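You operate a simulated robot arm through the tools that you are given. There is no shell and no other tool.

You run a simulated two-armed robot. Do the job below in one go: nothing can be reset, and whatever is moved stays where it is left.

Task
Set the drag of the green tab case on the drop slide: pointer in the green.
Fine: then put it in the cart drawer and close the drawer; leave the other cases. Set down upright: what you pick out. Where these are worked on the way, their far stop is far enough and under half their travel is too little: cart drawer.
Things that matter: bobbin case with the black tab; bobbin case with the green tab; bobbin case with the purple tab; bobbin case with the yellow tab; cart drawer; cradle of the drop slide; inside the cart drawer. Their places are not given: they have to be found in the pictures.

Only the result counts: the job must be done as asked and must still hold three seconds after the hand-in. Knocking over, shifting, dropping, spilling or breaking anything else fails it.

Robot
Two 7-joint arms with fingered hands on one trunk that stands fixed in place. Base frame: the origin is at the foot of the trunk, x ahead of it, y to its left, z up. Readings come in m, degrees, newtons and seconds.
The left shoulder is at [0.066, 0.173, 1.203], the right one opposite. With the tool pointing down near the work surface each hand reaches from about 0.1 to 0.72 m from the base axis, measured 20 degrees to its own side. Payload 3.5 kg a hand.
Tool frame (each hand has its own): the origin (TCP) lies between the finger pads and is the grasp point; the fingertips stand 0.03 m ahead of it; z points along the fingers, y is the line along which they close. The gripper opens to 0.104 m; its body begins 0.035 m behind the TCP. The gripper is a hand of 3 fingers: y runs from the thumb to the fingers, the wrist lies at [-0.015, -0.104, -0.178] in the tool frame, and closing takes about 1.5 s.
Orientation is that of the tool frame in the base frame, as a unit quaternion [w, x, y, z]. With the fingers straight down and the wrist toward the robot, the tool's x, y and z point along [0, 1, 0], [1, 0, 0] and [0, 0, -1] of the base frame.

Tools
- The arms move only by the tool apply_moves. It takes "left_deltas", "right_deltas" or both (then of equal length, played together; a hand with none holds still); each is a list of rows, each a list of 3 entries, a list of its own where there are three numbers: the shift along the base's x, y, z in units of 250 mm (1.0 is 250 mm), then the turn, a rotation vector about the base's x, y, z in units of 180 degrees (1.0 is 180 degrees), then the gripper command, from -1 (shut) to 1 (fully open), values between in proportion. In form: [[[x, y, z], [wx, wy, wz], fingers], ...]. A call has 1 to 20 rows; each row is the pose to reach, as a shift and turn from the pose commanded when the call began. A call with a number of a shift or a turn outside -1 to 1 is refused whole. Each row takes 0.2 s and may step no farther than 0.05 m and 8.6 degrees from the row before; otherwise, or with a gripper value out of range, the whole call is refused. Where a pose cannot be reached the arm comes as near as it can. A force on the tool above 70 N (or 10 N above the force at the start of the call, whichever is more), or a blocked arm, ends the call early, and 0.2 s more pass. The fingers move at their own pace (about 0.072 m/s each) and stop on an object; they squeeze with about 25 N. The grip force told is the motor's: it shows also when the fingers shut on nothing. Time passes only in rows, and 0.2 s behind the last, so rows that repeat a pose let the fingers close. The reply holds the time, the measured pose of the TCP, the force on the tool along the base axes, the opening and the grip force, in the units named above and with some noise, with the torque about the TCP (base axes, N m) and any sound that the robot's microphone picked up, and new pictures: "views" is both (left out), scene, wrist or none (wrist: the cameras of the hands that moved).
- Cameras (640 x 400 px; columns grow to the right, rows downward): "scene" is now at [0.1482, 0.0376, 1.3765]; the picture's right is [0.42, -0.91, 0.00], its down [-0.55, -0.26, -0.80] and it looks along [0.72, 0.34, -0.60] (base axes); focal length 234 px, centre (320, 200). "left" rides on the left gripper at [-0.064, -0.094, -0.117] in its tool frame; the picture's right is [-0.72, -0.33, 0.61], its down [0.64, -0.65, 0.40] and it looks along [0.27, 0.68, 0.68] (tool axes); focal length 238 px, centre (320, 200). "right" rides on the right gripper at [0.064, -0.094, -0.117] in its tool frame; the picture's right is [-0.72, 0.33, -0.61], its down [-0.64, -0.65, 0.40] and it looks along [-0.27, 0.68, 0.68] (tool axes); focal length 238 px, centre (320, 200).
- move_column(by): moves the trunk up (or, below 0, down) by that many m; the arms and the scene camera ride with it, the base frame stays. It gives what a move gives, with no picture.
- hand_shape(shape, hand): the hand has 3 fingers and takes this shape, open, in about a second: jaw (thumb against the fingers, like two jaws); tri (thumb and two fingers); tip (a fingertip pinch); poke (one finger out to press); point (the index stretched); flat (the hand flat); cup (the hand cupped); fist (a fist). The gripper value then closes the fingers along that shape, each until it touches; the sizes above hold for jaw. It gives what a move gives, with no picture.
- turn_head(pan, tilt): turns the head with the scene camera to pan (to the left, within 86 degrees either way) and tilt (down, from -29 to 69), counted from straight ahead of the robot (the tilt from the chest, where the trunk bows). It gives what a move gives, and a new picture of the scene camera.
- point_at(camera, pixels): for up to 12 pixels [column, row] of the newest picture of that camera ("zoom" is the newest enlarged one), the place [x, y, z] in the base frame of the surface seen there, good to about 0.002 m. The clock stands still meanwhile.
- enlarge(camera, box): a new picture of the part [left, top, right, bottom] of that camera's present view, enlarged. The clock stands still meanwhile.
- hand_in(): hands the job in; it is judged then, once.

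Open the grippers and draw the arms clear of the work before you hand the job in, unless the task says otherwise.

The tools are called after "Emit:" as name(argument=value, ...) on one line, values as JSON. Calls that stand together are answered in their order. apply_moves: Moves the arms, as the interface text tells. Its arguments: {"type":"object","properties":{"left_deltas":{"type":"array"},"right_deltas":{"type":"array"},"views":{"type":"string","enum":["both","scene","wrist","none"]}},"required":[]} The other tools are called the same way: move_column (by) moves the trunk up or down; hand_shape (shape, hand) gives the hand a shape; turn_head (pan, tilt) turns the head that bears the scene camera; point_at (camera, pixels) gives the place of the surface under pixels of a picture; enlarge (camera, box) takes an enlarged picture of a part of a camera's view; hand_in () hands the job in.

At the start:

```text
time: 0.0
left_tool_pos: [0.3822, 0.3564, 1.2359]
left_tool_rot: [-0.001, 0.707, 0.707, 0.0]
left_ft_force: [-0.8, 0.2, 0.9]
left_moment: [0.02, 0.01, 0.0]
left_finger_gap: 0.1037
left_grip_force: 0.1
left_shape: jaw
right_tool_pos: [0.4091, -0.0204, 1.2071]
right_tool_rot: [0.0, 0.707, 0.707, 0.0]
right_ft_force: [0.1, -0.2, 0.2]
right_moment: [0.0, -0.02, -0.02]
right_finger_gap: 0.1037
right_grip_force: 0.1
right_shape: jaw
trunk travel left (down, up): [-0.3, 0.454]
head pan, tilt (commanded): [25.1, 37.2]
```

scene: 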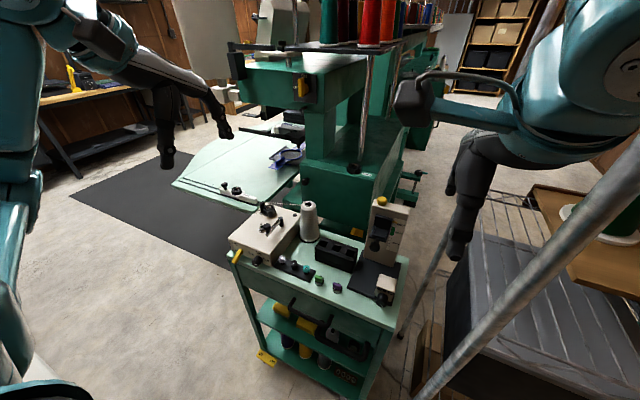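
right: 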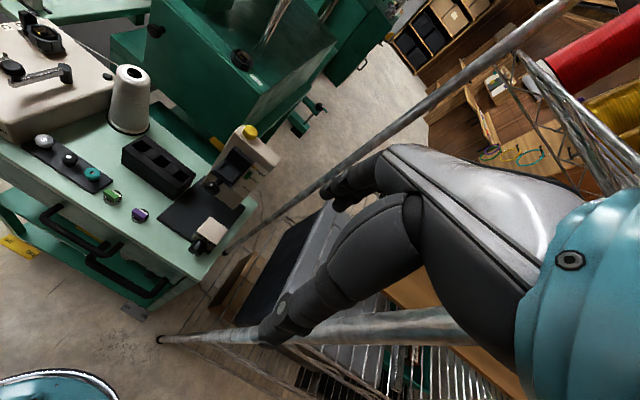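
left: 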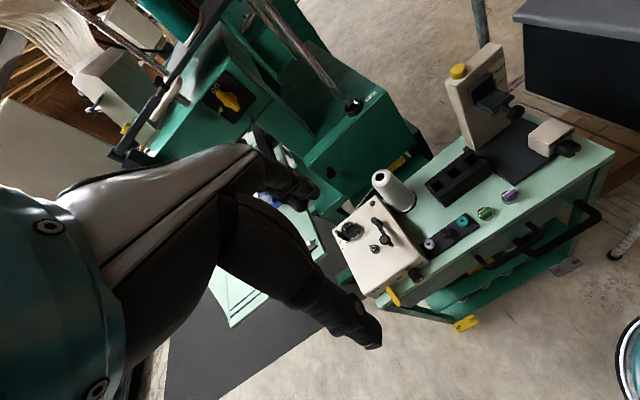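

The scene picture shows a cart with a bobbin winder (260,235), thread cone, black box, drop slide stand (385,230), and small bobbin cases around (320,280). I enlarge the cart region to see details.

Emit:
enlarge(camera="scene", box=[220, 180, 420, 305])

Emit:
enlarge(camera="right", box=[0, 20, 300, 320])

Emit:
enlarge(camera="left", box=[320, 30, 640, 340])

```text
3.20 times, centred on (320, 242) of scene
```

zoom: 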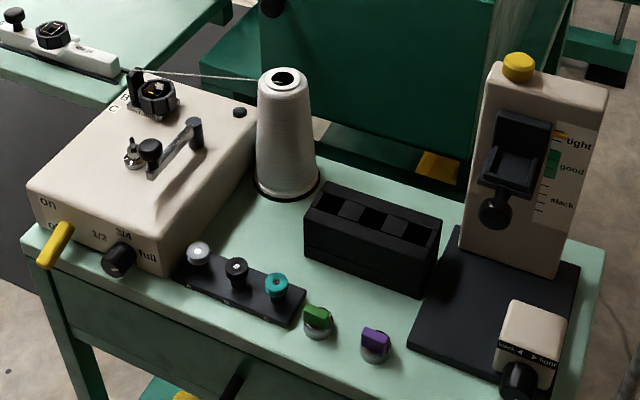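

```text
1.33 times, centred on (150, 170) of right
```

zoom: 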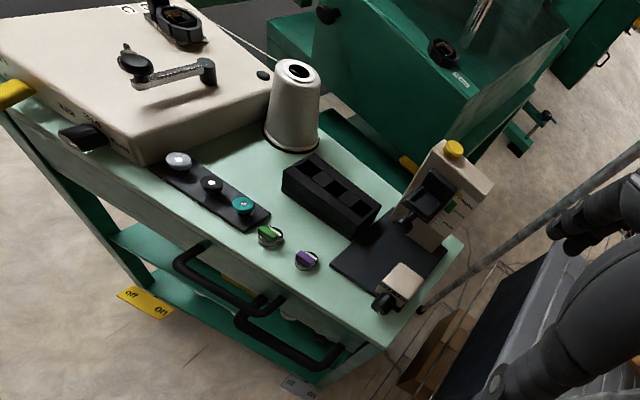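

```text
1.29 times, centred on (480, 185) of left
```

zoom: 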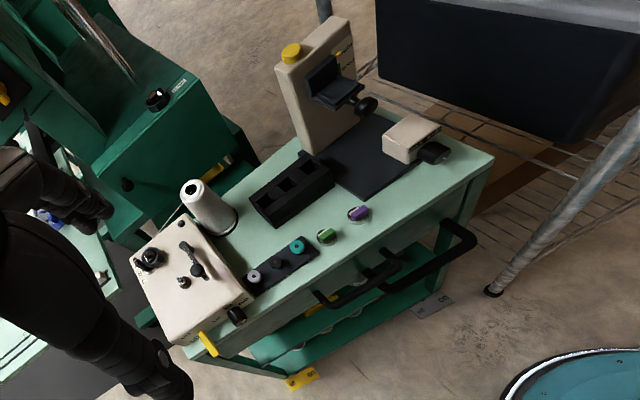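

I see green tab case at zoom (317,318) beside a purple one, the drop slide post with a cradle and a separate small box with a knob. I turn the head to see the cart better centred.

Emit:
turn_head(pan=15, tilt=50)

```text
time: 0.8
left_tool_pos: [0.3811, 0.3569, 1.2346]
left_tool_rot: [0.0, 0.708, 0.707, 0.0]
left_ft_force: [-0.7, -0.6, 1.0]
left_moment: [0.01, 0.0, 0.03]
left_finger_gap: 0.1037
left_grip_force: 0.0
left_shape: jaw
right_tool_pos: [0.4095, -0.02, 1.2079]
right_tool_rot: [0.0, 0.707, 0.707, 0.0]
right_ft_force: [0.2, 0.2, 0.5]
right_moment: [0.01, 0.01, 0.03]
right_finger_gap: 0.1037
right_grip_force: 0.1
right_shape: jaw
trunk travel left (down, up): [-0.3, 0.454]
head pan, tilt (commanded): [15.0, 50.0]
```

scene: 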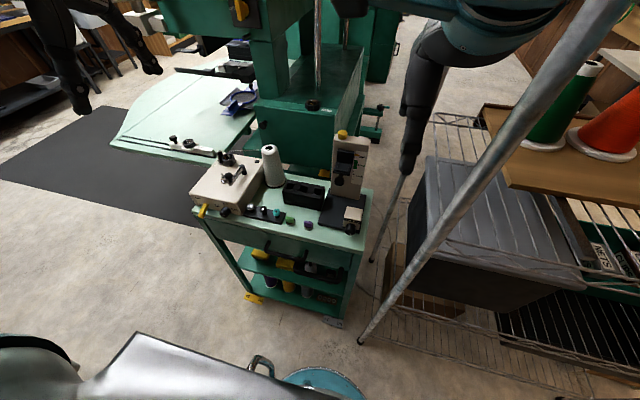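

The cart is now at about (280,220) in the scene. I enlarge it closely and measure key points.

Emit:
enlarge(camera="scene", box=[180, 120, 380, 245])

Emit:
enlarge(camera="scene", box=[270, 125, 380, 245])

```text
3.20 times, centred on (280, 182) of scene
```

zoom: 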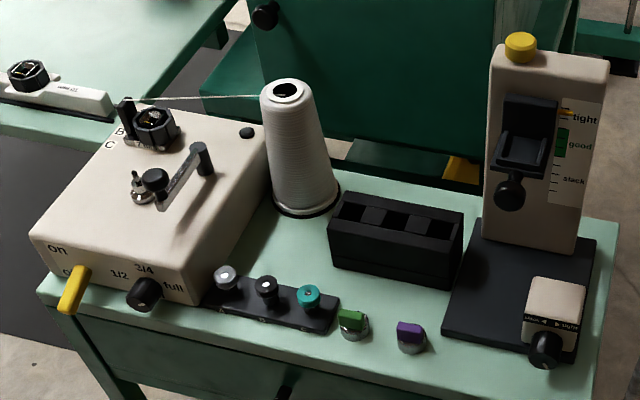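

```text
3.33 times, centred on (325, 185) of scene
```

zoom: 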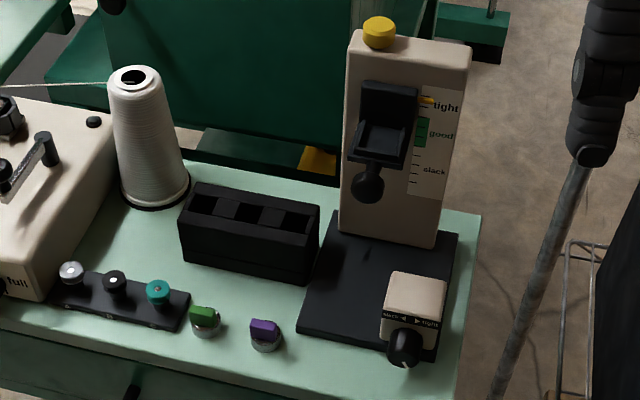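

Now I see the slide scale (tight/good/slack), a yellow pointer near tight at zoom (425,100), a yellow button on top, and a knob "slack ◄ ► tight" at (405,345). I measure points in this zoom.

Emit:
point_at(camera="zoom", pixels=[[204, 311], [264, 326], [378, 30], [388, 90], [380, 150], [368, 185], [425, 100], [425, 132], [405, 345], [412, 290], [158, 287], [250, 300]])

Emit:
point_at(camera="scene", pixels=[[267, 245], [300, 265], [255, 235], [330, 240], [208, 225], [358, 240], [230, 235], [345, 255], [295, 250], [307, 224], [291, 221], [260, 225]])

```text
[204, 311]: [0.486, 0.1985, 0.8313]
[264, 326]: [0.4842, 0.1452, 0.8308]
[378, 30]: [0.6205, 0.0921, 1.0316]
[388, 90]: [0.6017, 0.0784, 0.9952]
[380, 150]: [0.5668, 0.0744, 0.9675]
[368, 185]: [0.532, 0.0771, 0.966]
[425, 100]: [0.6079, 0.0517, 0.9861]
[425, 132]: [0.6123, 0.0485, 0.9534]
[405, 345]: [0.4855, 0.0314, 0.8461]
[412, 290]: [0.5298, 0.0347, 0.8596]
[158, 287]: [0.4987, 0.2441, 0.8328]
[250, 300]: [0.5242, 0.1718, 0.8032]
```

```text
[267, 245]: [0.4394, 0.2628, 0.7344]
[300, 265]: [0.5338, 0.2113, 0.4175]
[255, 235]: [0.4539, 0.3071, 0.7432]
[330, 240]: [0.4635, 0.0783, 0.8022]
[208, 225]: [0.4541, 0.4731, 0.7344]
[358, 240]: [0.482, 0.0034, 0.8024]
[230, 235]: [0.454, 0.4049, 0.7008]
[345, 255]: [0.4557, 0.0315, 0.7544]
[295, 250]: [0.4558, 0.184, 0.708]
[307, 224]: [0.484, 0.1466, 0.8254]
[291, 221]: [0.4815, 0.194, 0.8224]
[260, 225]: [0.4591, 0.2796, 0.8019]
```

I need details about the drawer's handle; the wrist pictures show two black bar handles. I measure them in the wrist pictures.

Emit:
point_at(camera="right", pixels=[[45, 215], [70, 242], [105, 250], [92, 262], [130, 293], [165, 285], [200, 235], [60, 205], [115, 235], [20, 180]])

Emit:
point_at(camera="left", pixels=[[487, 262], [510, 250], [525, 240], [538, 250], [575, 232], [598, 212], [580, 205], [470, 270], [420, 290], [560, 200]])

Emit:
enlarge(camera="left", box=[400, 160, 620, 330])

Emit:
enlarge(camera="right", box=[0, 130, 240, 330])

```text
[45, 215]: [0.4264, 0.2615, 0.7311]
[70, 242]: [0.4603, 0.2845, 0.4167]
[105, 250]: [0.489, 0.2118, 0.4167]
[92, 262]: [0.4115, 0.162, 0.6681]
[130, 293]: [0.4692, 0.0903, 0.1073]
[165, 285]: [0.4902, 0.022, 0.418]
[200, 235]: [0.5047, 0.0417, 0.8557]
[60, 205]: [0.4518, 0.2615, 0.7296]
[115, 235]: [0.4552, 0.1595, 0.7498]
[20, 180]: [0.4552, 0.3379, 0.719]
```

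```text
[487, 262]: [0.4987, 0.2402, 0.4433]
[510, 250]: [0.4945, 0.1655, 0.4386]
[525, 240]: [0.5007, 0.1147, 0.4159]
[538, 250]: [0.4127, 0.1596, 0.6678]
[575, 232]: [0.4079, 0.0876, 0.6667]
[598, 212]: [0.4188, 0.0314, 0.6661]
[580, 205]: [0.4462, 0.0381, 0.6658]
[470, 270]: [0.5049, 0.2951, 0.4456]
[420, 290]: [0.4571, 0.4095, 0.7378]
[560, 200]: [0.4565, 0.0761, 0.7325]
```

```text
2.35 times, centred on (510, 245) of left
```

zoom: 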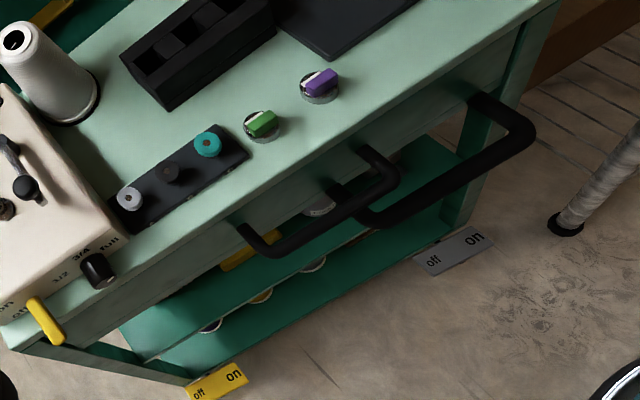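

```text
2.00 times, centred on (120, 230) of right
```

zoom: 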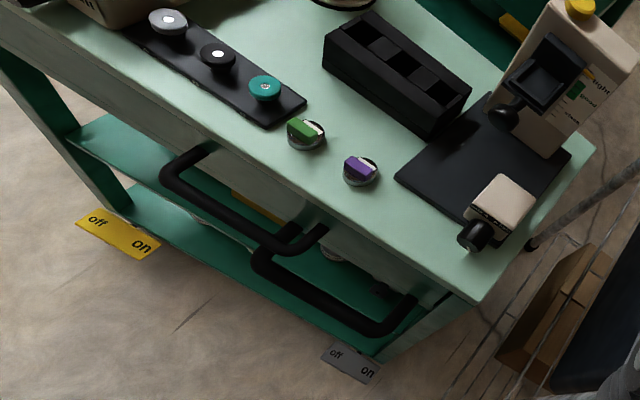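

The drawer front is near x≈0.455 with a handle at z≈0.73 (y 0.16–0.26) and another bar at z≈0.667. I bring both hands lower and closer, in front of the cart, to look with the wrist cameras.

Emit:
apply_moves(right_deltas=[[[-0.04, 0.01, -0.09], [0, 0, 0], 1], [[-0.08, 0.02, -0.18], [0, 0, 0], 1], [[-0.12, 0.03, -0.27], [0, 0, 0], 1], [[-0.16, 0.04, -0.36], [0, 0, 0], 1], [[-0.2, 0.05, -0.45], [0, 0, 0], 1], [[-0.24, 0.06, -0.54], [0, 0, 0], 1], [[-0.28, 0.07, -0.63], [0, 0, 0], 1], [[-0.32, 0.08, -0.72], [0, 0, 0], 1]], left_deltas=[[[-0.09, -0.0525, -0.12], [0, 0, 0], 1], [[-0.18, -0.105, -0.24], [0, 0, 0], 1], [[-0.27, -0.1575, -0.36], [0, 0, 0], 1], [[-0.36, -0.21, -0.48], [0, 0, 0], 1], [[-0.45, -0.2625, -0.6], [0, 0, 0], 1], [[-0.54, -0.315, -0.72], [0, 0, 0], 1], [[-0.63, -0.3675, -0.84], [0, 0, 0], 1], [[-0.72, -0.42, -0.96], [0, 0, 0], 1]], views="both")

```text
time: 2.5
left_tool_pos: [0.3054, 0.3919, 0.9293]
left_tool_rot: [0.003, 0.706, 0.708, -0.002]
left_ft_force: [-1.0, -0.1, -0.3]
left_moment: [-0.02, -0.06, -0.04]
left_finger_gap: 0.104
left_grip_force: 0.0
left_shape: jaw
left hand out of reach, approached as far as the arm can: row 3, 4, 5, 6, 7, 8
right_tool_pos: [0.3287, 0.0015, 1.026]
right_tool_rot: [0.0, 0.707, 0.707, 0.001]
right_ft_force: [-0.7, -0.1, -0.1]
right_moment: [-0.01, -0.01, 0.0]
right_finger_gap: 0.1035
right_grip_force: 0.0
right_shape: jaw
trunk travel left (down, up): [-0.3, 0.454]
head pan, tilt (commanded): [15.0, 50.0]
```

scene: 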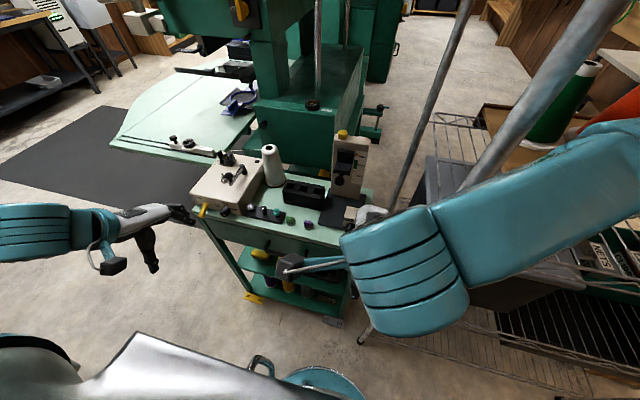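
right: 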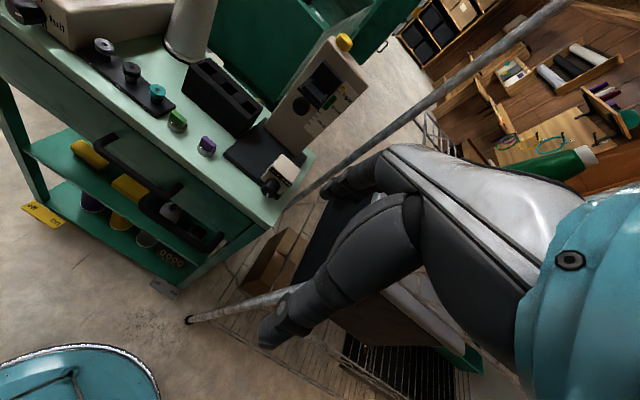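
left: 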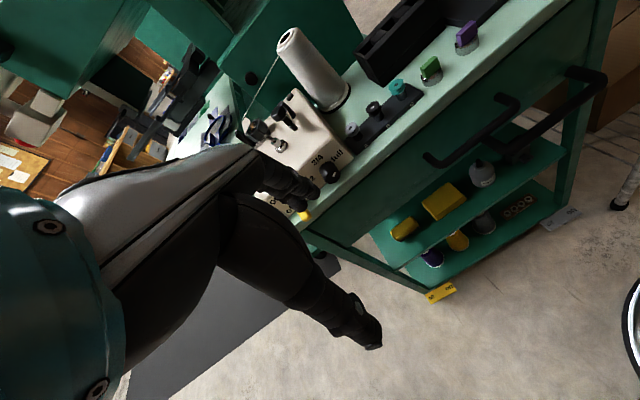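

The left arm stopped short at (0.305,0.392,0.929), but its camera now shows the drawer front. I enlarge both wrist views.

Emit:
enlarge(camera="left", box=[340, 0, 640, 260])

Emit:
enlarge(camera="right", box=[150, 20, 380, 210])

Emit:
enlarge(camera="right", box=[0, 100, 280, 300])

```text
1.54 times, centred on (490, 130) of left
```

zoom: 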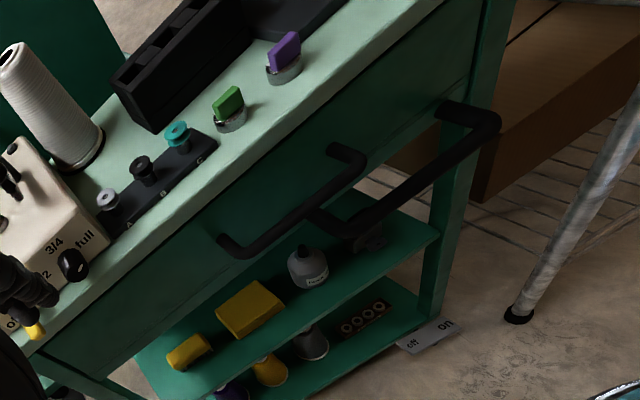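

```text
2.11 times, centred on (265, 115) of right
```

zoom: 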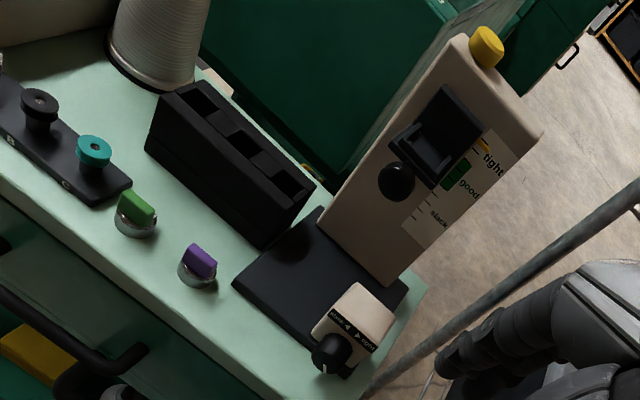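

```text
2.00 times, centred on (140, 200) of right
```

zoom: 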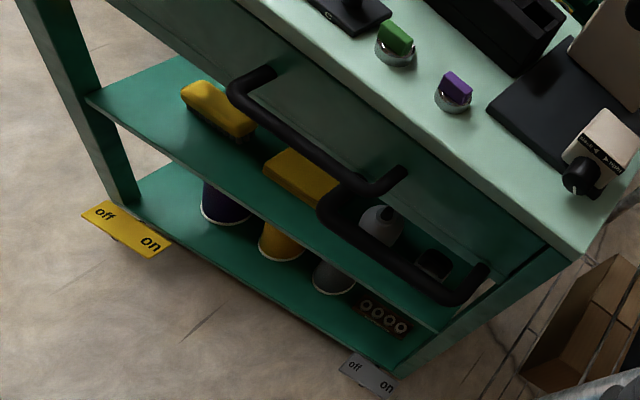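

The knob box, cradle, and scale are visible from the right camera near (255,80). I zoom strongly on the cradle/scale and on the knob.

Emit:
enlarge(camera="right", box=[280, 25, 370, 130])

Emit:
enlarge(camera="right", box=[240, 130, 320, 205])

Emit:
enlarge(camera="right", box=[160, 50, 260, 165])

Emit:
enlarge(camera="scene", box=[320, 120, 375, 195])

```text
3.81 times, centred on (325, 78) of right
```

zoom: 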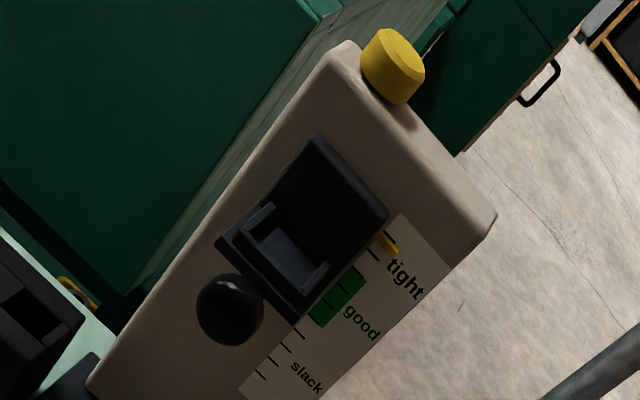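

```text
5.33 times, centred on (280, 168) of right
```

zoom: 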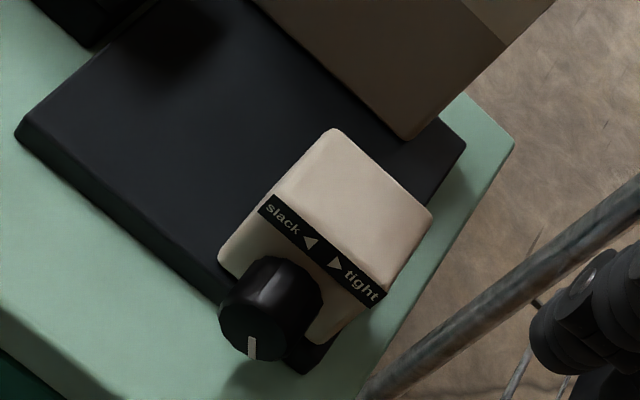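

```text
3.48 times, centred on (210, 108) of right
```

zoom: 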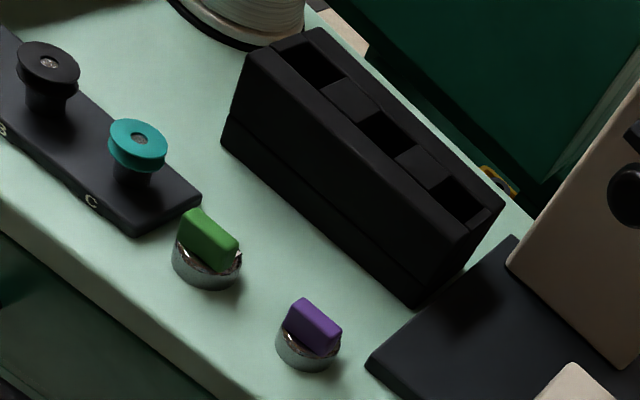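

```text
5.33 times, centred on (348, 158) of scene
```

zoom: 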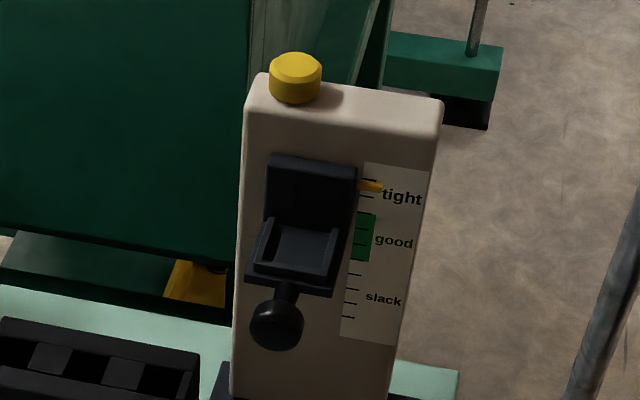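

I see the cradle as a small carriage with a shelf, side rails, pointer and ball handle. I measure the cradle geometry in this zoom.

Emit:
point_at(camera="zoom", pixels=[[300, 250], [305, 232], [296, 265], [264, 240], [333, 250], [287, 284], [277, 325], [368, 187], [365, 212], [358, 260], [295, 63], [312, 175]])

Emit:
enlarge(camera="scene", box=[325, 143, 350, 175])

```text
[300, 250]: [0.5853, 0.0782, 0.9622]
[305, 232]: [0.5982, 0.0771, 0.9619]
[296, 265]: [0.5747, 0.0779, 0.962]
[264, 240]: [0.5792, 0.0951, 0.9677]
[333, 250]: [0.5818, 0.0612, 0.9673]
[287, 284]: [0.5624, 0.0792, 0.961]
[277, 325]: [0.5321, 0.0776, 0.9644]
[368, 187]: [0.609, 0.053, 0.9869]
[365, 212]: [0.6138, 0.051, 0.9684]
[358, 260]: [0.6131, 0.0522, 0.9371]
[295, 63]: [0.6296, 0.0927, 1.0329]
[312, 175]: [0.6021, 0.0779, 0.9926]
```

```text
12.50 times, centred on (338, 159) of scene
```

zoom: 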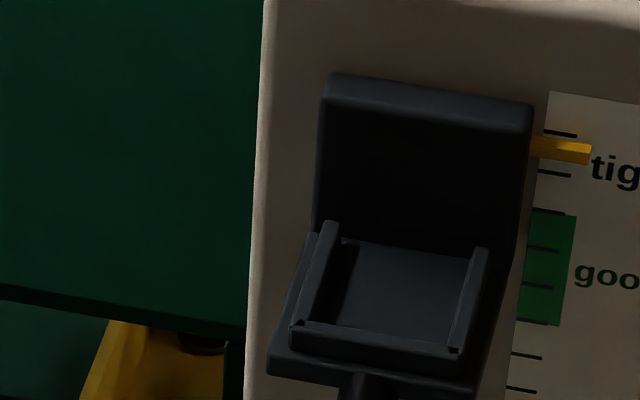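

Cradle pocket floor is about z 0.962, x 0.57–0.60, y 0.065–0.092. Now I zoom on the green case to find its size and tab orientation.

Emit:
enlarge(camera="scene", box=[278, 205, 320, 235])

Emit:
enlarge(camera="right", box=[160, 100, 220, 165])

```text
13.33 times, centred on (299, 220) of scene
```

zoom: 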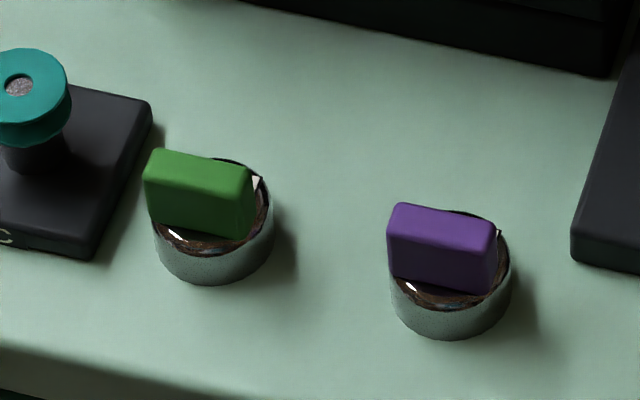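

```text
6.15 times, centred on (190, 132) of right
```

zoom: 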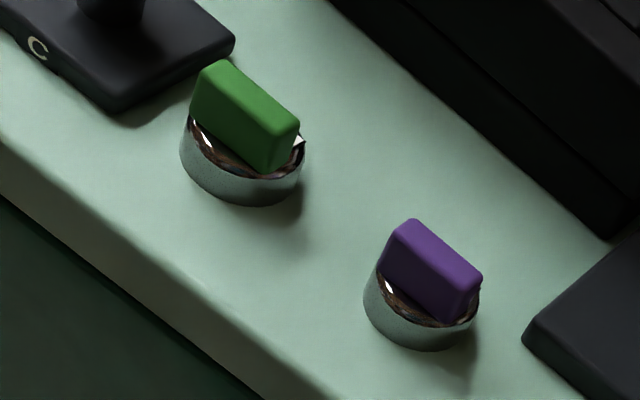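

I measure the green and purple cases' edges in this zoomed right-camera picture.

Emit:
point_at(camera="zoom", pixels=[[200, 72], [222, 66], [290, 118], [262, 130], [245, 98], [184, 160], [302, 165], [240, 196], [245, 206], [395, 225], [475, 280], [420, 335]])

Emit:
enlarge(camera="scene", box=[278, 205, 320, 235])

```text
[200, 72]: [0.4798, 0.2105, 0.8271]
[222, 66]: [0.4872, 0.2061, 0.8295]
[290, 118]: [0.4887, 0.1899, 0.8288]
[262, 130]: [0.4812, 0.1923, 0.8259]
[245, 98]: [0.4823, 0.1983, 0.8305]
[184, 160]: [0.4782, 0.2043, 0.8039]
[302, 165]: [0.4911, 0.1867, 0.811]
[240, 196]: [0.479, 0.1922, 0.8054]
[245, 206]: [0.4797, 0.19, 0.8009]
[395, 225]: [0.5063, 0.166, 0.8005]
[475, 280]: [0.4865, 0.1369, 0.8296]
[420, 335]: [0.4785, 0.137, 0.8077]
```

```text
13.33 times, centred on (299, 220) of scene
```

zoom: 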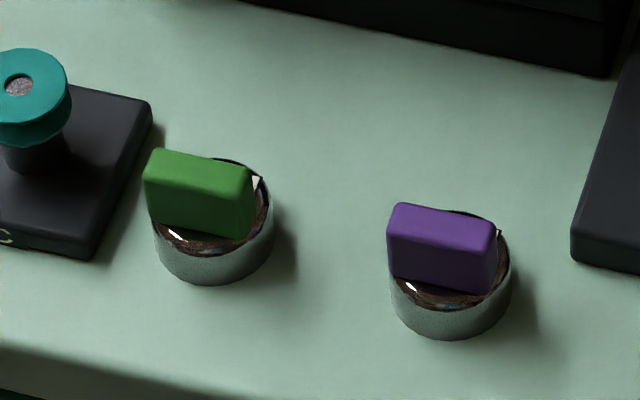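

I measure the same on the scene zoom for consistency.

Emit:
point_at(camera="zoom", pixels=[[160, 156], [200, 163], [244, 170], [150, 175], [240, 190], [157, 250], [270, 240], [210, 275], [265, 190], [400, 210], [488, 224], [450, 330]])

```text
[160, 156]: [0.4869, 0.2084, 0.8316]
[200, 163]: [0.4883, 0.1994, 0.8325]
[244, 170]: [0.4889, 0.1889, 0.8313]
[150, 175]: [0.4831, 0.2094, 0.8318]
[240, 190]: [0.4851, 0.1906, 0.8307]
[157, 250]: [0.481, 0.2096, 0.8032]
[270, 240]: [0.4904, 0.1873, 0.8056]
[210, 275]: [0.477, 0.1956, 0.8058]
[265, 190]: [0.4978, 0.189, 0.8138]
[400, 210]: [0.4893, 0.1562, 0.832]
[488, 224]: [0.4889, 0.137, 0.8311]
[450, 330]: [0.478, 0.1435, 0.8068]
```

I want to know the finger geometry: in the right picture the finger tips are near (345,185) and the thumb tip near (275,330). I enlarge that.

Emit:
enlarge(camera="right", box=[230, 130, 520, 370])

Emit:
point_at(camera="right", pixels=[[345, 165], [330, 190], [365, 185], [350, 200], [270, 340], [280, 320], [290, 345], [310, 290], [400, 230], [410, 160], [440, 180], [350, 240]])

```text
1.67 times, centred on (375, 250) of right
```

zoom: 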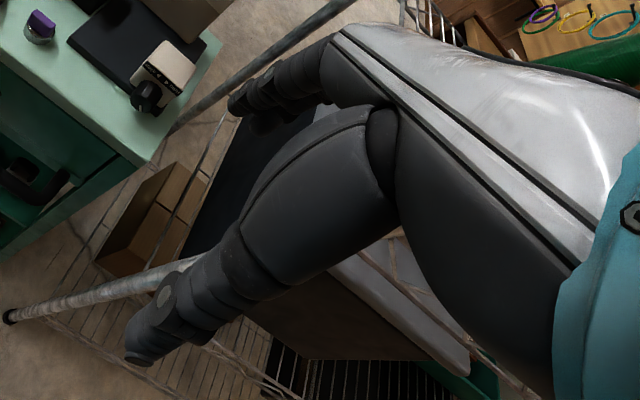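

```text
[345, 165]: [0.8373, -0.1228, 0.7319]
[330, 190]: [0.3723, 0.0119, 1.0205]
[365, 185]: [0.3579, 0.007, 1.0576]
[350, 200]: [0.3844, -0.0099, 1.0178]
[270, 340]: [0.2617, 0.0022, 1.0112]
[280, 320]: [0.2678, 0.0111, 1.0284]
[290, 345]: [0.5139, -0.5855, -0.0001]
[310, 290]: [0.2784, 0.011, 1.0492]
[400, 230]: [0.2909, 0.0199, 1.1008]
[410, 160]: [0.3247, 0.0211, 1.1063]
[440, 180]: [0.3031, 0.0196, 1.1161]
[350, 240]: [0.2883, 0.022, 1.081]
```

Finger geometry is understood (fingers ~0.02 thick, TCP between). Now I measure the surroundings: black box edges, spool stand, slide base, post, and knob.

Emit:
enlarge(camera="scene", box=[230, 165, 380, 245])

```text
4.27 times, centred on (305, 205) of scene
```

zoom: 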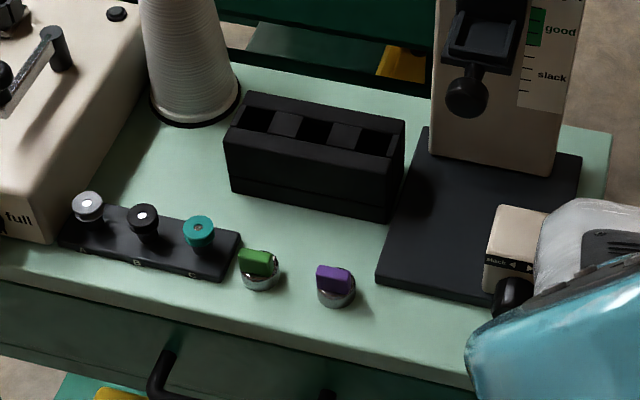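

Measuring the box, plate and post corners in this zoom.

Emit:
point_at(camera="zoom", pixels=[[233, 140], [390, 162], [250, 98], [400, 125], [235, 188], [388, 215], [235, 240], [228, 275], [385, 278], [432, 135], [580, 160], [440, 170]])

Emit:
point_at(camera="zoom", pixels=[[258, 118], [315, 128], [375, 140], [285, 122], [345, 133], [545, 165], [160, 360], [20, 265], [480, 385], [600, 135], [450, 100], [492, 250]])

```text
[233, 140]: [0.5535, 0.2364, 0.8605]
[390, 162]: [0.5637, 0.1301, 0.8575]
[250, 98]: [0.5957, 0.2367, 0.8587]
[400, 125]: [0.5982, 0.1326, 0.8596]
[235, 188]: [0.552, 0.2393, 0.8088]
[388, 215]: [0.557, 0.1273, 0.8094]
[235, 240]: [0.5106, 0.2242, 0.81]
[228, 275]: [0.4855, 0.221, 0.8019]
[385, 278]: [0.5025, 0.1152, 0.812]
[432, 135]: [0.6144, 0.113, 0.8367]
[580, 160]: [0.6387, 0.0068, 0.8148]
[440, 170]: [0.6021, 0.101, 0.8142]
```

```text
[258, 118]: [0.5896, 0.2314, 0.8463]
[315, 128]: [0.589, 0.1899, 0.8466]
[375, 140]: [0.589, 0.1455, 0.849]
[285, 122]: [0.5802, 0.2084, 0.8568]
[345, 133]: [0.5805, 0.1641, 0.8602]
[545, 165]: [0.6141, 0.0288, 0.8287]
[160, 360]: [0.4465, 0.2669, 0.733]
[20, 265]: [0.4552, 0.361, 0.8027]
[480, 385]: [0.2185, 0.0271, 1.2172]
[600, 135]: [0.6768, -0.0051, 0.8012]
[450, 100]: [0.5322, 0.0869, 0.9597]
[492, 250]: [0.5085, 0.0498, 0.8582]
```

The left arm's commanded pose is uncertain after being out of reach, so I make a small test move of the left hand (+0.05 m in x) to see where it goes.

Emit:
apply_moves(left_deltas=[[[0.1, 0, 0], [0, 0, 0], 1], [[0.2, 0, 0], [0, 0, 0], 1], [[0.2, 0, 0], [0, 0, 0], 1]], views="none")

```text
time: 3.4
left_tool_pos: [0.3547, 0.3895, 0.9318]
left_tool_rot: [0.0, 0.707, 0.707, 0.0]
left_ft_force: [-0.6, 0.1, -0.4]
left_moment: [-0.02, -0.01, -0.03]
left_finger_gap: 0.104
left_grip_force: 0.1
left_shape: jaw
right_tool_pos: [0.3285, 0.0014, 1.0243]
right_tool_rot: [0.001, 0.707, 0.707, 0.0]
right_ft_force: [0.3, -0.6, 1.3]
right_moment: [-0.03, -0.02, -0.02]
right_finger_gap: 0.1037
right_grip_force: 0.1
right_shape: jaw
trunk travel left (down, up): [-0.3, 0.454]
head pan, tilt (commanded): [15.0, 50.0]
```

The commanded pose restarts from the real one. I now move the left hand to above the green case (0.487, 0.199) at z≈0.98 with a part-open grip, and shift the right hand away to the right.

Emit:
apply_moves(left_deltas=[[[0, -0.18, 0.06], [0, 0, 0], 0.5], [[0, -0.36, 0.12], [0, 0, 0], 0.2], [[0, -0.54, 0.18], [0, 0, 0], 0], [[0, -0.72, 0.2], [0, 0, 0], -0.1], [[0.13, -0.764, 0.2], [0, 0, 0], -0.1], [[0.26, -0.764, 0.2], [0, 0, 0], -0.1], [[0.4, -0.764, 0.2], [0, 0, 0], -0.1], [[0.528, -0.764, 0.2], [0, 0, 0], -0.1], [[0.528, -0.764, 0.2], [0, 0, 0], -0.1]], right_deltas=[[[0, -0.1, 0], [0, 0, 0], 1], [[0, -0.2, 0], [0, 0, 0], 1], [[0, -0.3, 0], [0, 0, 0], 1], [[0, -0.4, 0], [0, 0, 0], 1], [[0, -0.5, 0], [0, 0, 0], 1], [[0, -0.6, 0], [0, 0, 0], 1], [[0, -0.6, 0], [0, 0, 0], 1], [[0, -0.6, 0], [0, 0, 0], 1], [[0, -0.6, 0], [0, 0, 0], 1]], views="both")

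```text
time: 4.7
left_tool_pos: [0.4072, 0.1965, 0.9811]
left_tool_rot: [0.002, 0.707, 0.708, 0.001]
left_ft_force: [0.0, -0.9, 0.5]
left_moment: [0.05, 0.0, -0.03]
left_finger_gap: 0.0474
left_grip_force: 0.0
left_shape: jaw
left hand out of reach, approached as far as the arm can: row 1, 2, 3, 4, 5
right_tool_pos: [0.3608, -0.091, 1.0265]
right_tool_rot: [-0.013, 0.684, 0.73, -0.002]
right_ft_force: [-19.1, 46.9, 3.4]
right_moment: [-3.01, -1.33, 1.09]
right_finger_gap: 0.1038
right_grip_force: 0.0
right_shape: jaw
right hand out of reach, approached as far as the arm can: row 3, 4, 5, 6
trunk travel left (down, up): [-0.3, 0.454]
head pan, tilt (commanded): [15.0, 50.0]
stopped in row 6 (right hand): the force on the tool passed its limit at 85 N (the readings are from after the stop); the commanded pose is now the measured one
```

scene: 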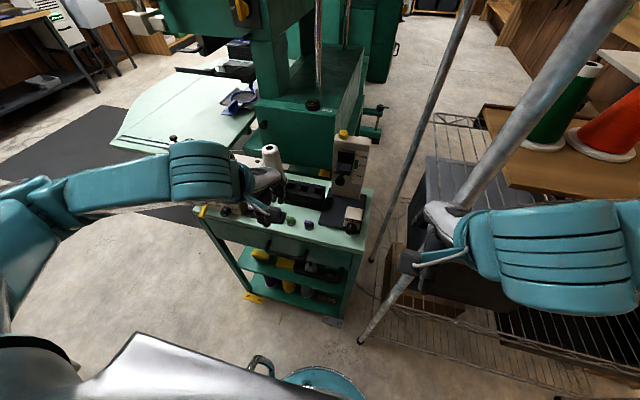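
right: 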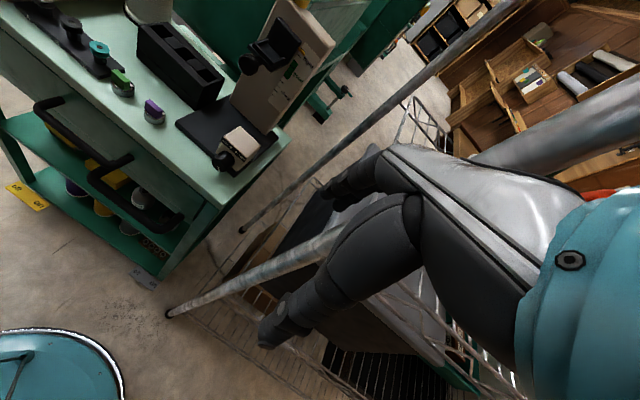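
left: 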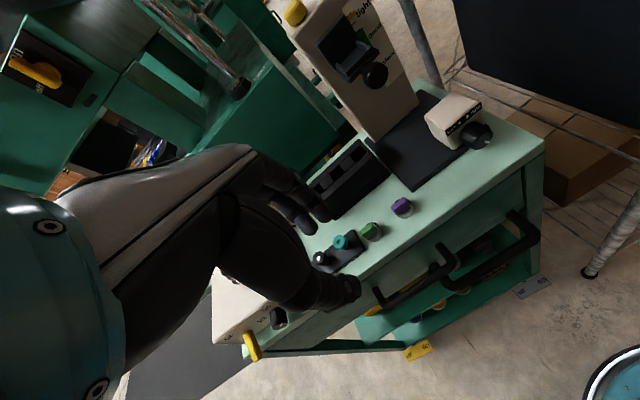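

The right hand pressed against the metal rack post (force 85 N). I back it off to the left right away, gently.

Emit:
apply_moves(right_deltas=[[[-0.02, 0.08, 0], [0, 0, 0], 1], [[-0.06, 0.18, 0], [0, 0, 0], 1], [[-0.1, 0.28, 0], [0, 0, 0], 1]], views="scene")

Emit:
point_at(camera="scene", pixels=[[372, 325], [395, 298], [430, 245], [480, 180], [530, 110], [600, 20], [370, 260], [395, 200]])

```text
time: 5.5
left_tool_pos: [0.4095, 0.1953, 0.9816]
left_tool_rot: [0.0, 0.707, 0.707, 0.0]
left_ft_force: [0.2, -0.6, 1.2]
left_moment: [-0.03, 0.04, 0.01]
left_finger_gap: 0.0472
left_grip_force: 0.0
left_shape: jaw
right_tool_pos: [0.3405, -0.0294, 1.0261]
right_tool_rot: [-0.01, 0.694, 0.72, -0.005]
right_ft_force: [-0.2, -0.1, -0.4]
right_moment: [-0.04, -0.03, 0.0]
right_finger_gap: 0.1037
right_grip_force: 0.0
right_shape: jaw
trunk travel left (down, up): [-0.3, 0.454]
head pan, tilt (commanded): [15.0, 50.0]
```

scene: 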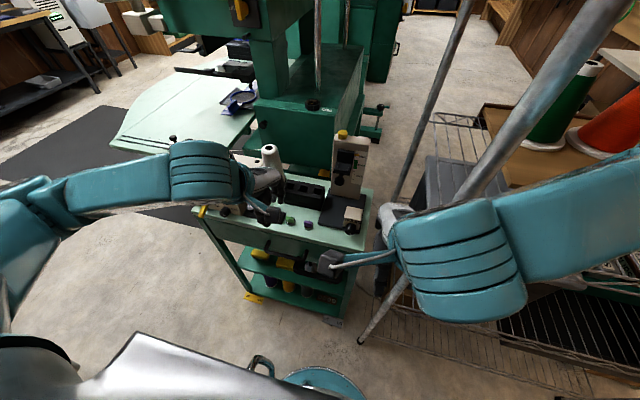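

```text
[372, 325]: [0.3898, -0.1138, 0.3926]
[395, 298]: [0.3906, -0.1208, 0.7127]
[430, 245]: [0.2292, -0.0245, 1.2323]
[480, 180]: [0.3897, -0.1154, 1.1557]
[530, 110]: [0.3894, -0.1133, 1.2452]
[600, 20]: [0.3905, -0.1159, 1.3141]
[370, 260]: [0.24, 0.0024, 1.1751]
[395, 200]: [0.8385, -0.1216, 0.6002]
```

The rack post stands at about (0.39,-0.115), so the right arm must stay left of it; it's now free of force. I look at the left hand's fingers closely in the left camera.

Emit:
enlarge(camera="left", box=[200, 120, 460, 330])

```text
1.90 times, centred on (330, 225) of left
```

zoom: 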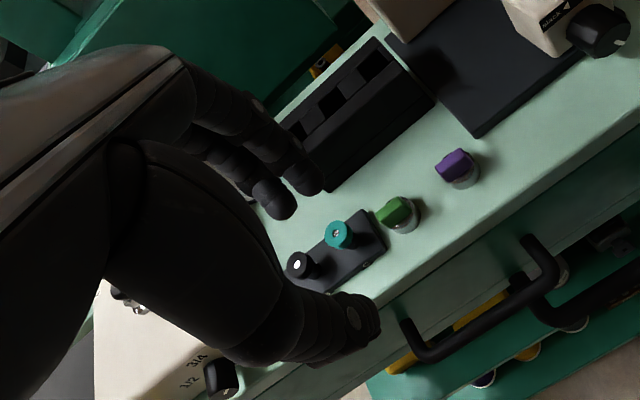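

I test-close the left hand in free air to see how the fingertips meet (gap ≈ 0.009).

Emit:
apply_moves(left_deltas=[[[0, 0, 0], [0, 0, 0], -0.83], [[0, 0, 0], [0, 0, 0], -0.83], [[0, 0, 0], [0, 0, 0], -0.83], [[0, 0, 0], [0, 0, 0], -0.83]], views="wrist")

Emit:
enlarge(camera="left", box=[200, 120, 460, 330])

```text
time: 6.5
left_tool_pos: [0.4099, 0.1955, 0.9807]
left_tool_rot: [-0.001, 0.707, 0.707, 0.001]
left_ft_force: [0.6, 0.3, 0.1]
left_moment: [-0.02, -0.01, -0.03]
left_finger_gap: 0.0091
left_grip_force: 0.1
left_shape: jaw
right_tool_pos: [0.341, -0.0309, 1.0251]
right_tool_rot: [-0.011, 0.693, 0.72, -0.004]
right_ft_force: [0.0, -0.1, 0.3]
right_moment: [0.02, -0.01, 0.0]
right_finger_gap: 0.1039
right_grip_force: 0.0
right_shape: jaw
trunk travel left (down, up): [-0.3, 0.454]
head pan, tilt (commanded): [15.0, 50.0]
```

left: 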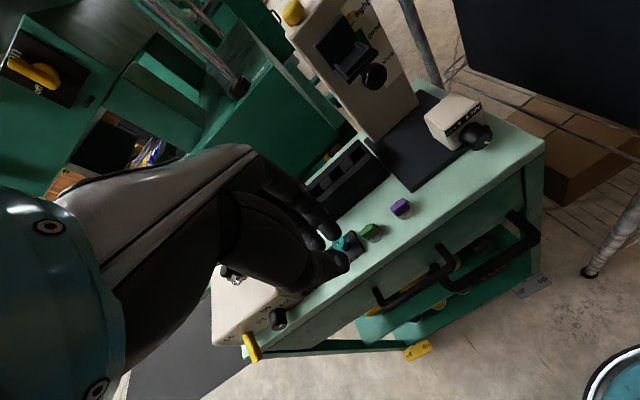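

```text
1.90 times, centred on (330, 225) of left
```

zoom: 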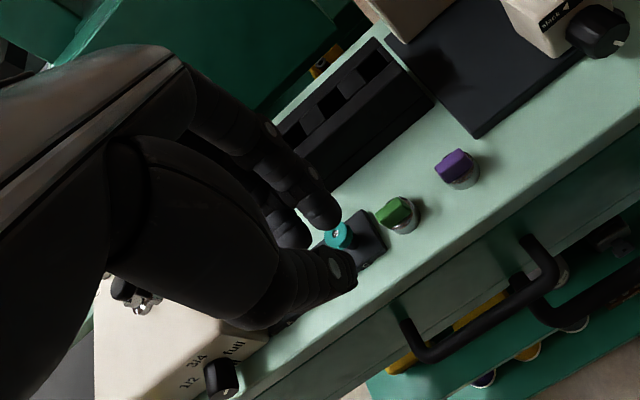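

I measure the tip positions in this zoom.

Emit:
point_at(camera="zoom", pixels=[[345, 280], [352, 260], [335, 212], [322, 222], [305, 240], [295, 235], [330, 262], [300, 190], [310, 300], [270, 140]])

```text
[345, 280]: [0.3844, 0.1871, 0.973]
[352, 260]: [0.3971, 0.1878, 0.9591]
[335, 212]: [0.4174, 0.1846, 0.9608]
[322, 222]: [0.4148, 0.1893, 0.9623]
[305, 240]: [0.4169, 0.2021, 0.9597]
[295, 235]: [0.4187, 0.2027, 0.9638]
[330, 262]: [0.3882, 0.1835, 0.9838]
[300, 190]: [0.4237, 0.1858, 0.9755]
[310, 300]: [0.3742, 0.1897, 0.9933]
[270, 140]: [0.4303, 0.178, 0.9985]
```

The closed tips meet near z = TCP−0.025, fingers at ±0.01 in y. I move over the green case with a 0.045 gap, turn +5° to match the tab, and descend to z≈0.89 to check.

Emit:
apply_moves(left_deltas=[[[0.1, 0.005, -0.02], [0, 0, 0.01], -0.13], [[0.2, 0.01, -0.06], [0, 0, 0.02], -0.13], [[0.304, 0.014, -0.1], [0, 0, 0.028], -0.13], [[0.304, 0.014, -0.2], [0, 0, 0.028], -0.13], [[0.304, 0.014, -0.3], [0, 0, 0.028], -0.13], [[0.304, 0.014, -0.364], [0, 0, 0.028], -0.13], [[0.304, 0.014, -0.364], [0, 0, 0.028], -0.13]], views="both")

Emit:
enlarge(camera="left", box=[220, 120, 460, 330])

Emit:
enlarge(camera="scene", box=[240, 150, 340, 250])

```text
time: 8.1
left_tool_pos: [0.4852, 0.1973, 0.8915]
left_tool_rot: [0.0, 0.674, 0.739, 0.001]
left_ft_force: [0.6, -0.5, -1.1]
left_moment: [-0.01, 0.01, 0.0]
left_finger_gap: 0.0452
left_grip_force: 0.0
left_shape: jaw
right_tool_pos: [0.341, -0.0299, 1.0259]
right_tool_rot: [-0.011, 0.693, 0.72, -0.004]
right_ft_force: [0.6, 0.1, -0.8]
right_moment: [0.03, -0.02, 0.0]
right_finger_gap: 0.1036
right_grip_force: 0.1
right_shape: jaw
trunk travel left (down, up): [-0.3, 0.454]
head pan, tilt (commanded): [15.0, 50.0]
```

scene: 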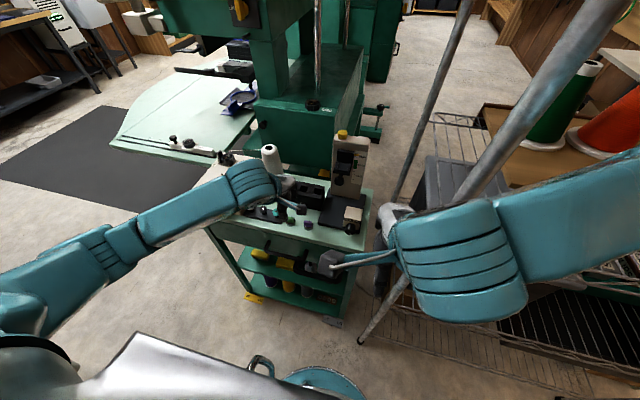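
left: 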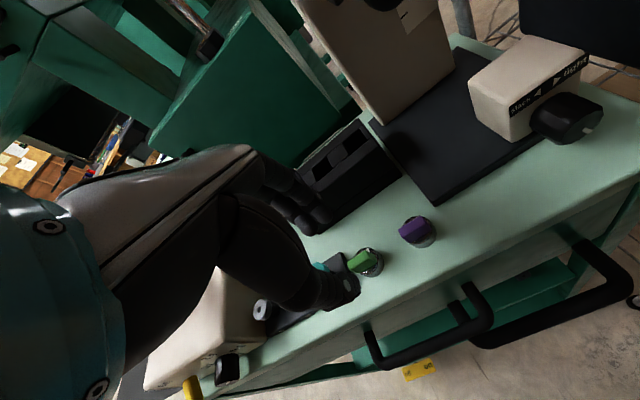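

```text
1.90 times, centred on (340, 225) of left
```

zoom: 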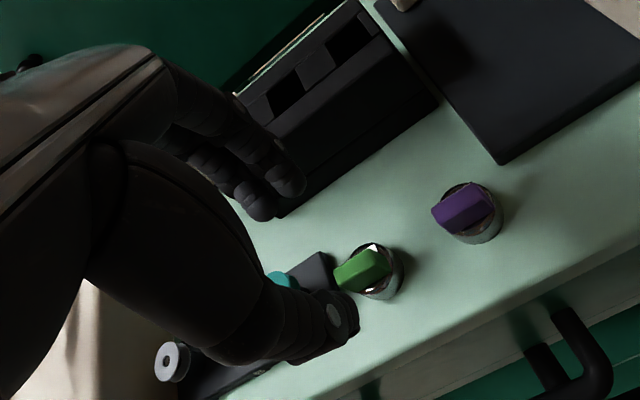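

```text
4.00 times, centred on (290, 200) of scene
```

zoom: 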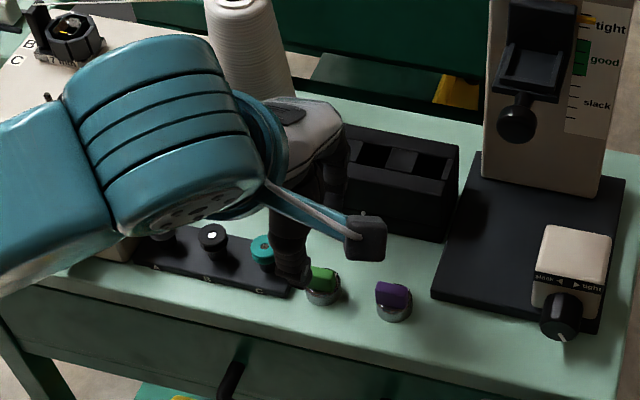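

I double-check the tab's position in the left zoom before descending.

Emit:
enlarge(camera="left", box=[330, 220, 410, 300])

```text
5.00 times, centred on (370, 260) of left
```

zoom: 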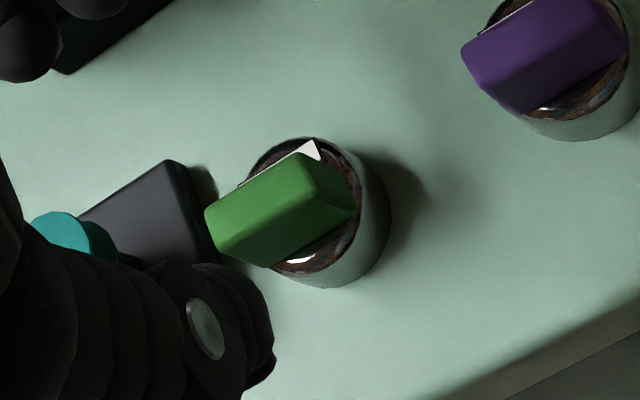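

Measuring the tab corners and the rim from this view.

Emit:
point_at(camera="zoom", pixels=[[212, 212], [300, 165], [316, 190], [228, 236], [265, 200], [345, 200], [275, 258], [310, 152], [370, 200], [345, 280], [330, 150], [290, 270]])

```text
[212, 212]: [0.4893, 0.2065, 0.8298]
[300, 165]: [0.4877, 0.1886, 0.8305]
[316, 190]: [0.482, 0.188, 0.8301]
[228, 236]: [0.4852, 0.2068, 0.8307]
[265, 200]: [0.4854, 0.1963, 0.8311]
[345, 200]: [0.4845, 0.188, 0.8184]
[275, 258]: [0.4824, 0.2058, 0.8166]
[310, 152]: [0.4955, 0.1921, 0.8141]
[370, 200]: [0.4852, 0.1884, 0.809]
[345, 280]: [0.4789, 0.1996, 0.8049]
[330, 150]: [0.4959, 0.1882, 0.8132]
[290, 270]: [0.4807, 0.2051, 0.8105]
```

Tab centre is (0.486,0.198), top z 0.831, rim z≈0.814. I descend to TCP z=0.846 and close on the tab.

Emit:
apply_moves(left_deltas=[[[0.003, 0.003, -0.06], [0, 0, -0.006], -0.13], [[0.003, 0.003, -0.12], [0, 0, -0.012], -0.13], [[0.003, 0.003, -0.182], [0, 0, -0.017], -0.13], [[0.003, 0.003, -0.182], [0, 0, -0.017], -0.13], [[0.003, 0.003, -0.182], [0, 0, -0.017], -0.5], [[0.003, 0.003, -0.182], [0, 0, -0.017], -1], [[0.003, 0.003, -0.182], [0, 0, -0.017], -1], [[0.003, 0.003, -0.182], [0, 0, -0.017], -1], [[0.003, 0.003, -0.182], [0, 0, -0.017], -1]], views="both")

Emit:
enlarge(camera="left", box=[260, 170, 400, 290])

```text
time: 10.1
left_tool_pos: [0.4852, 0.1986, 0.8435]
left_tool_rot: [0.0, 0.695, 0.719, 0.001]
left_ft_force: [0.1, -0.7, 0.1]
left_moment: [-0.02, 0.01, -0.02]
left_finger_gap: 0.0042
left_grip_force: 24.7
left_shape: jaw
right_tool_pos: [0.3401, -0.0296, 1.0242]
right_tool_rot: [-0.011, 0.693, 0.721, -0.004]
right_ft_force: [-0.6, -0.1, -0.3]
right_moment: [0.0, -0.04, 0.0]
right_finger_gap: 0.1038
right_grip_force: 0.0
right_shape: jaw
trunk travel left (down, up): [-0.3, 0.454]
head pan, tilt (commanded): [15.0, 50.0]
```

scene: 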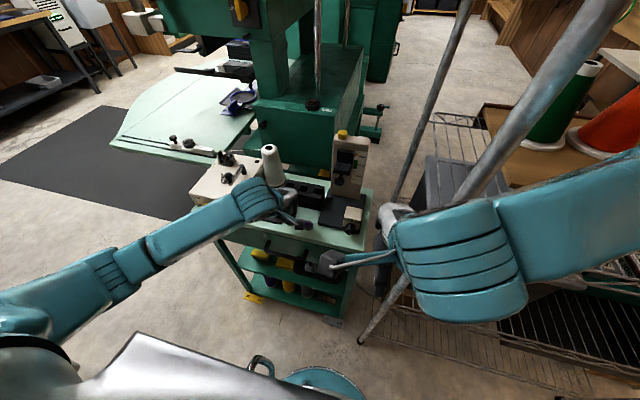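
left: 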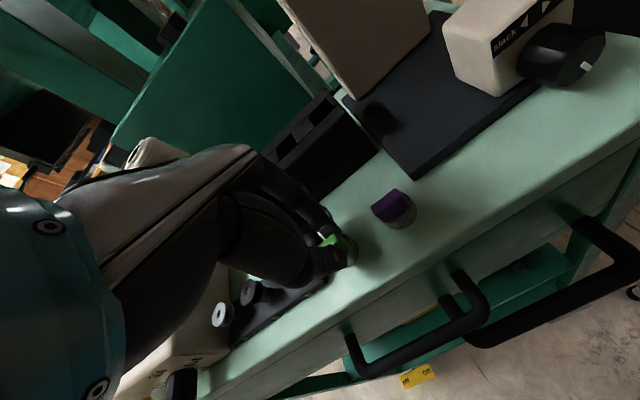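

```text
3.33 times, centred on (330, 230) of left
```

zoom: 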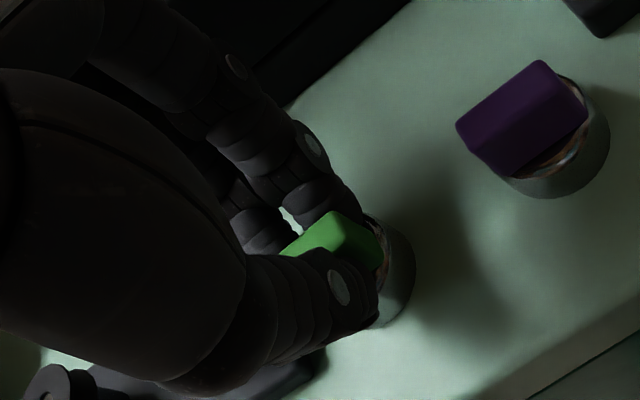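

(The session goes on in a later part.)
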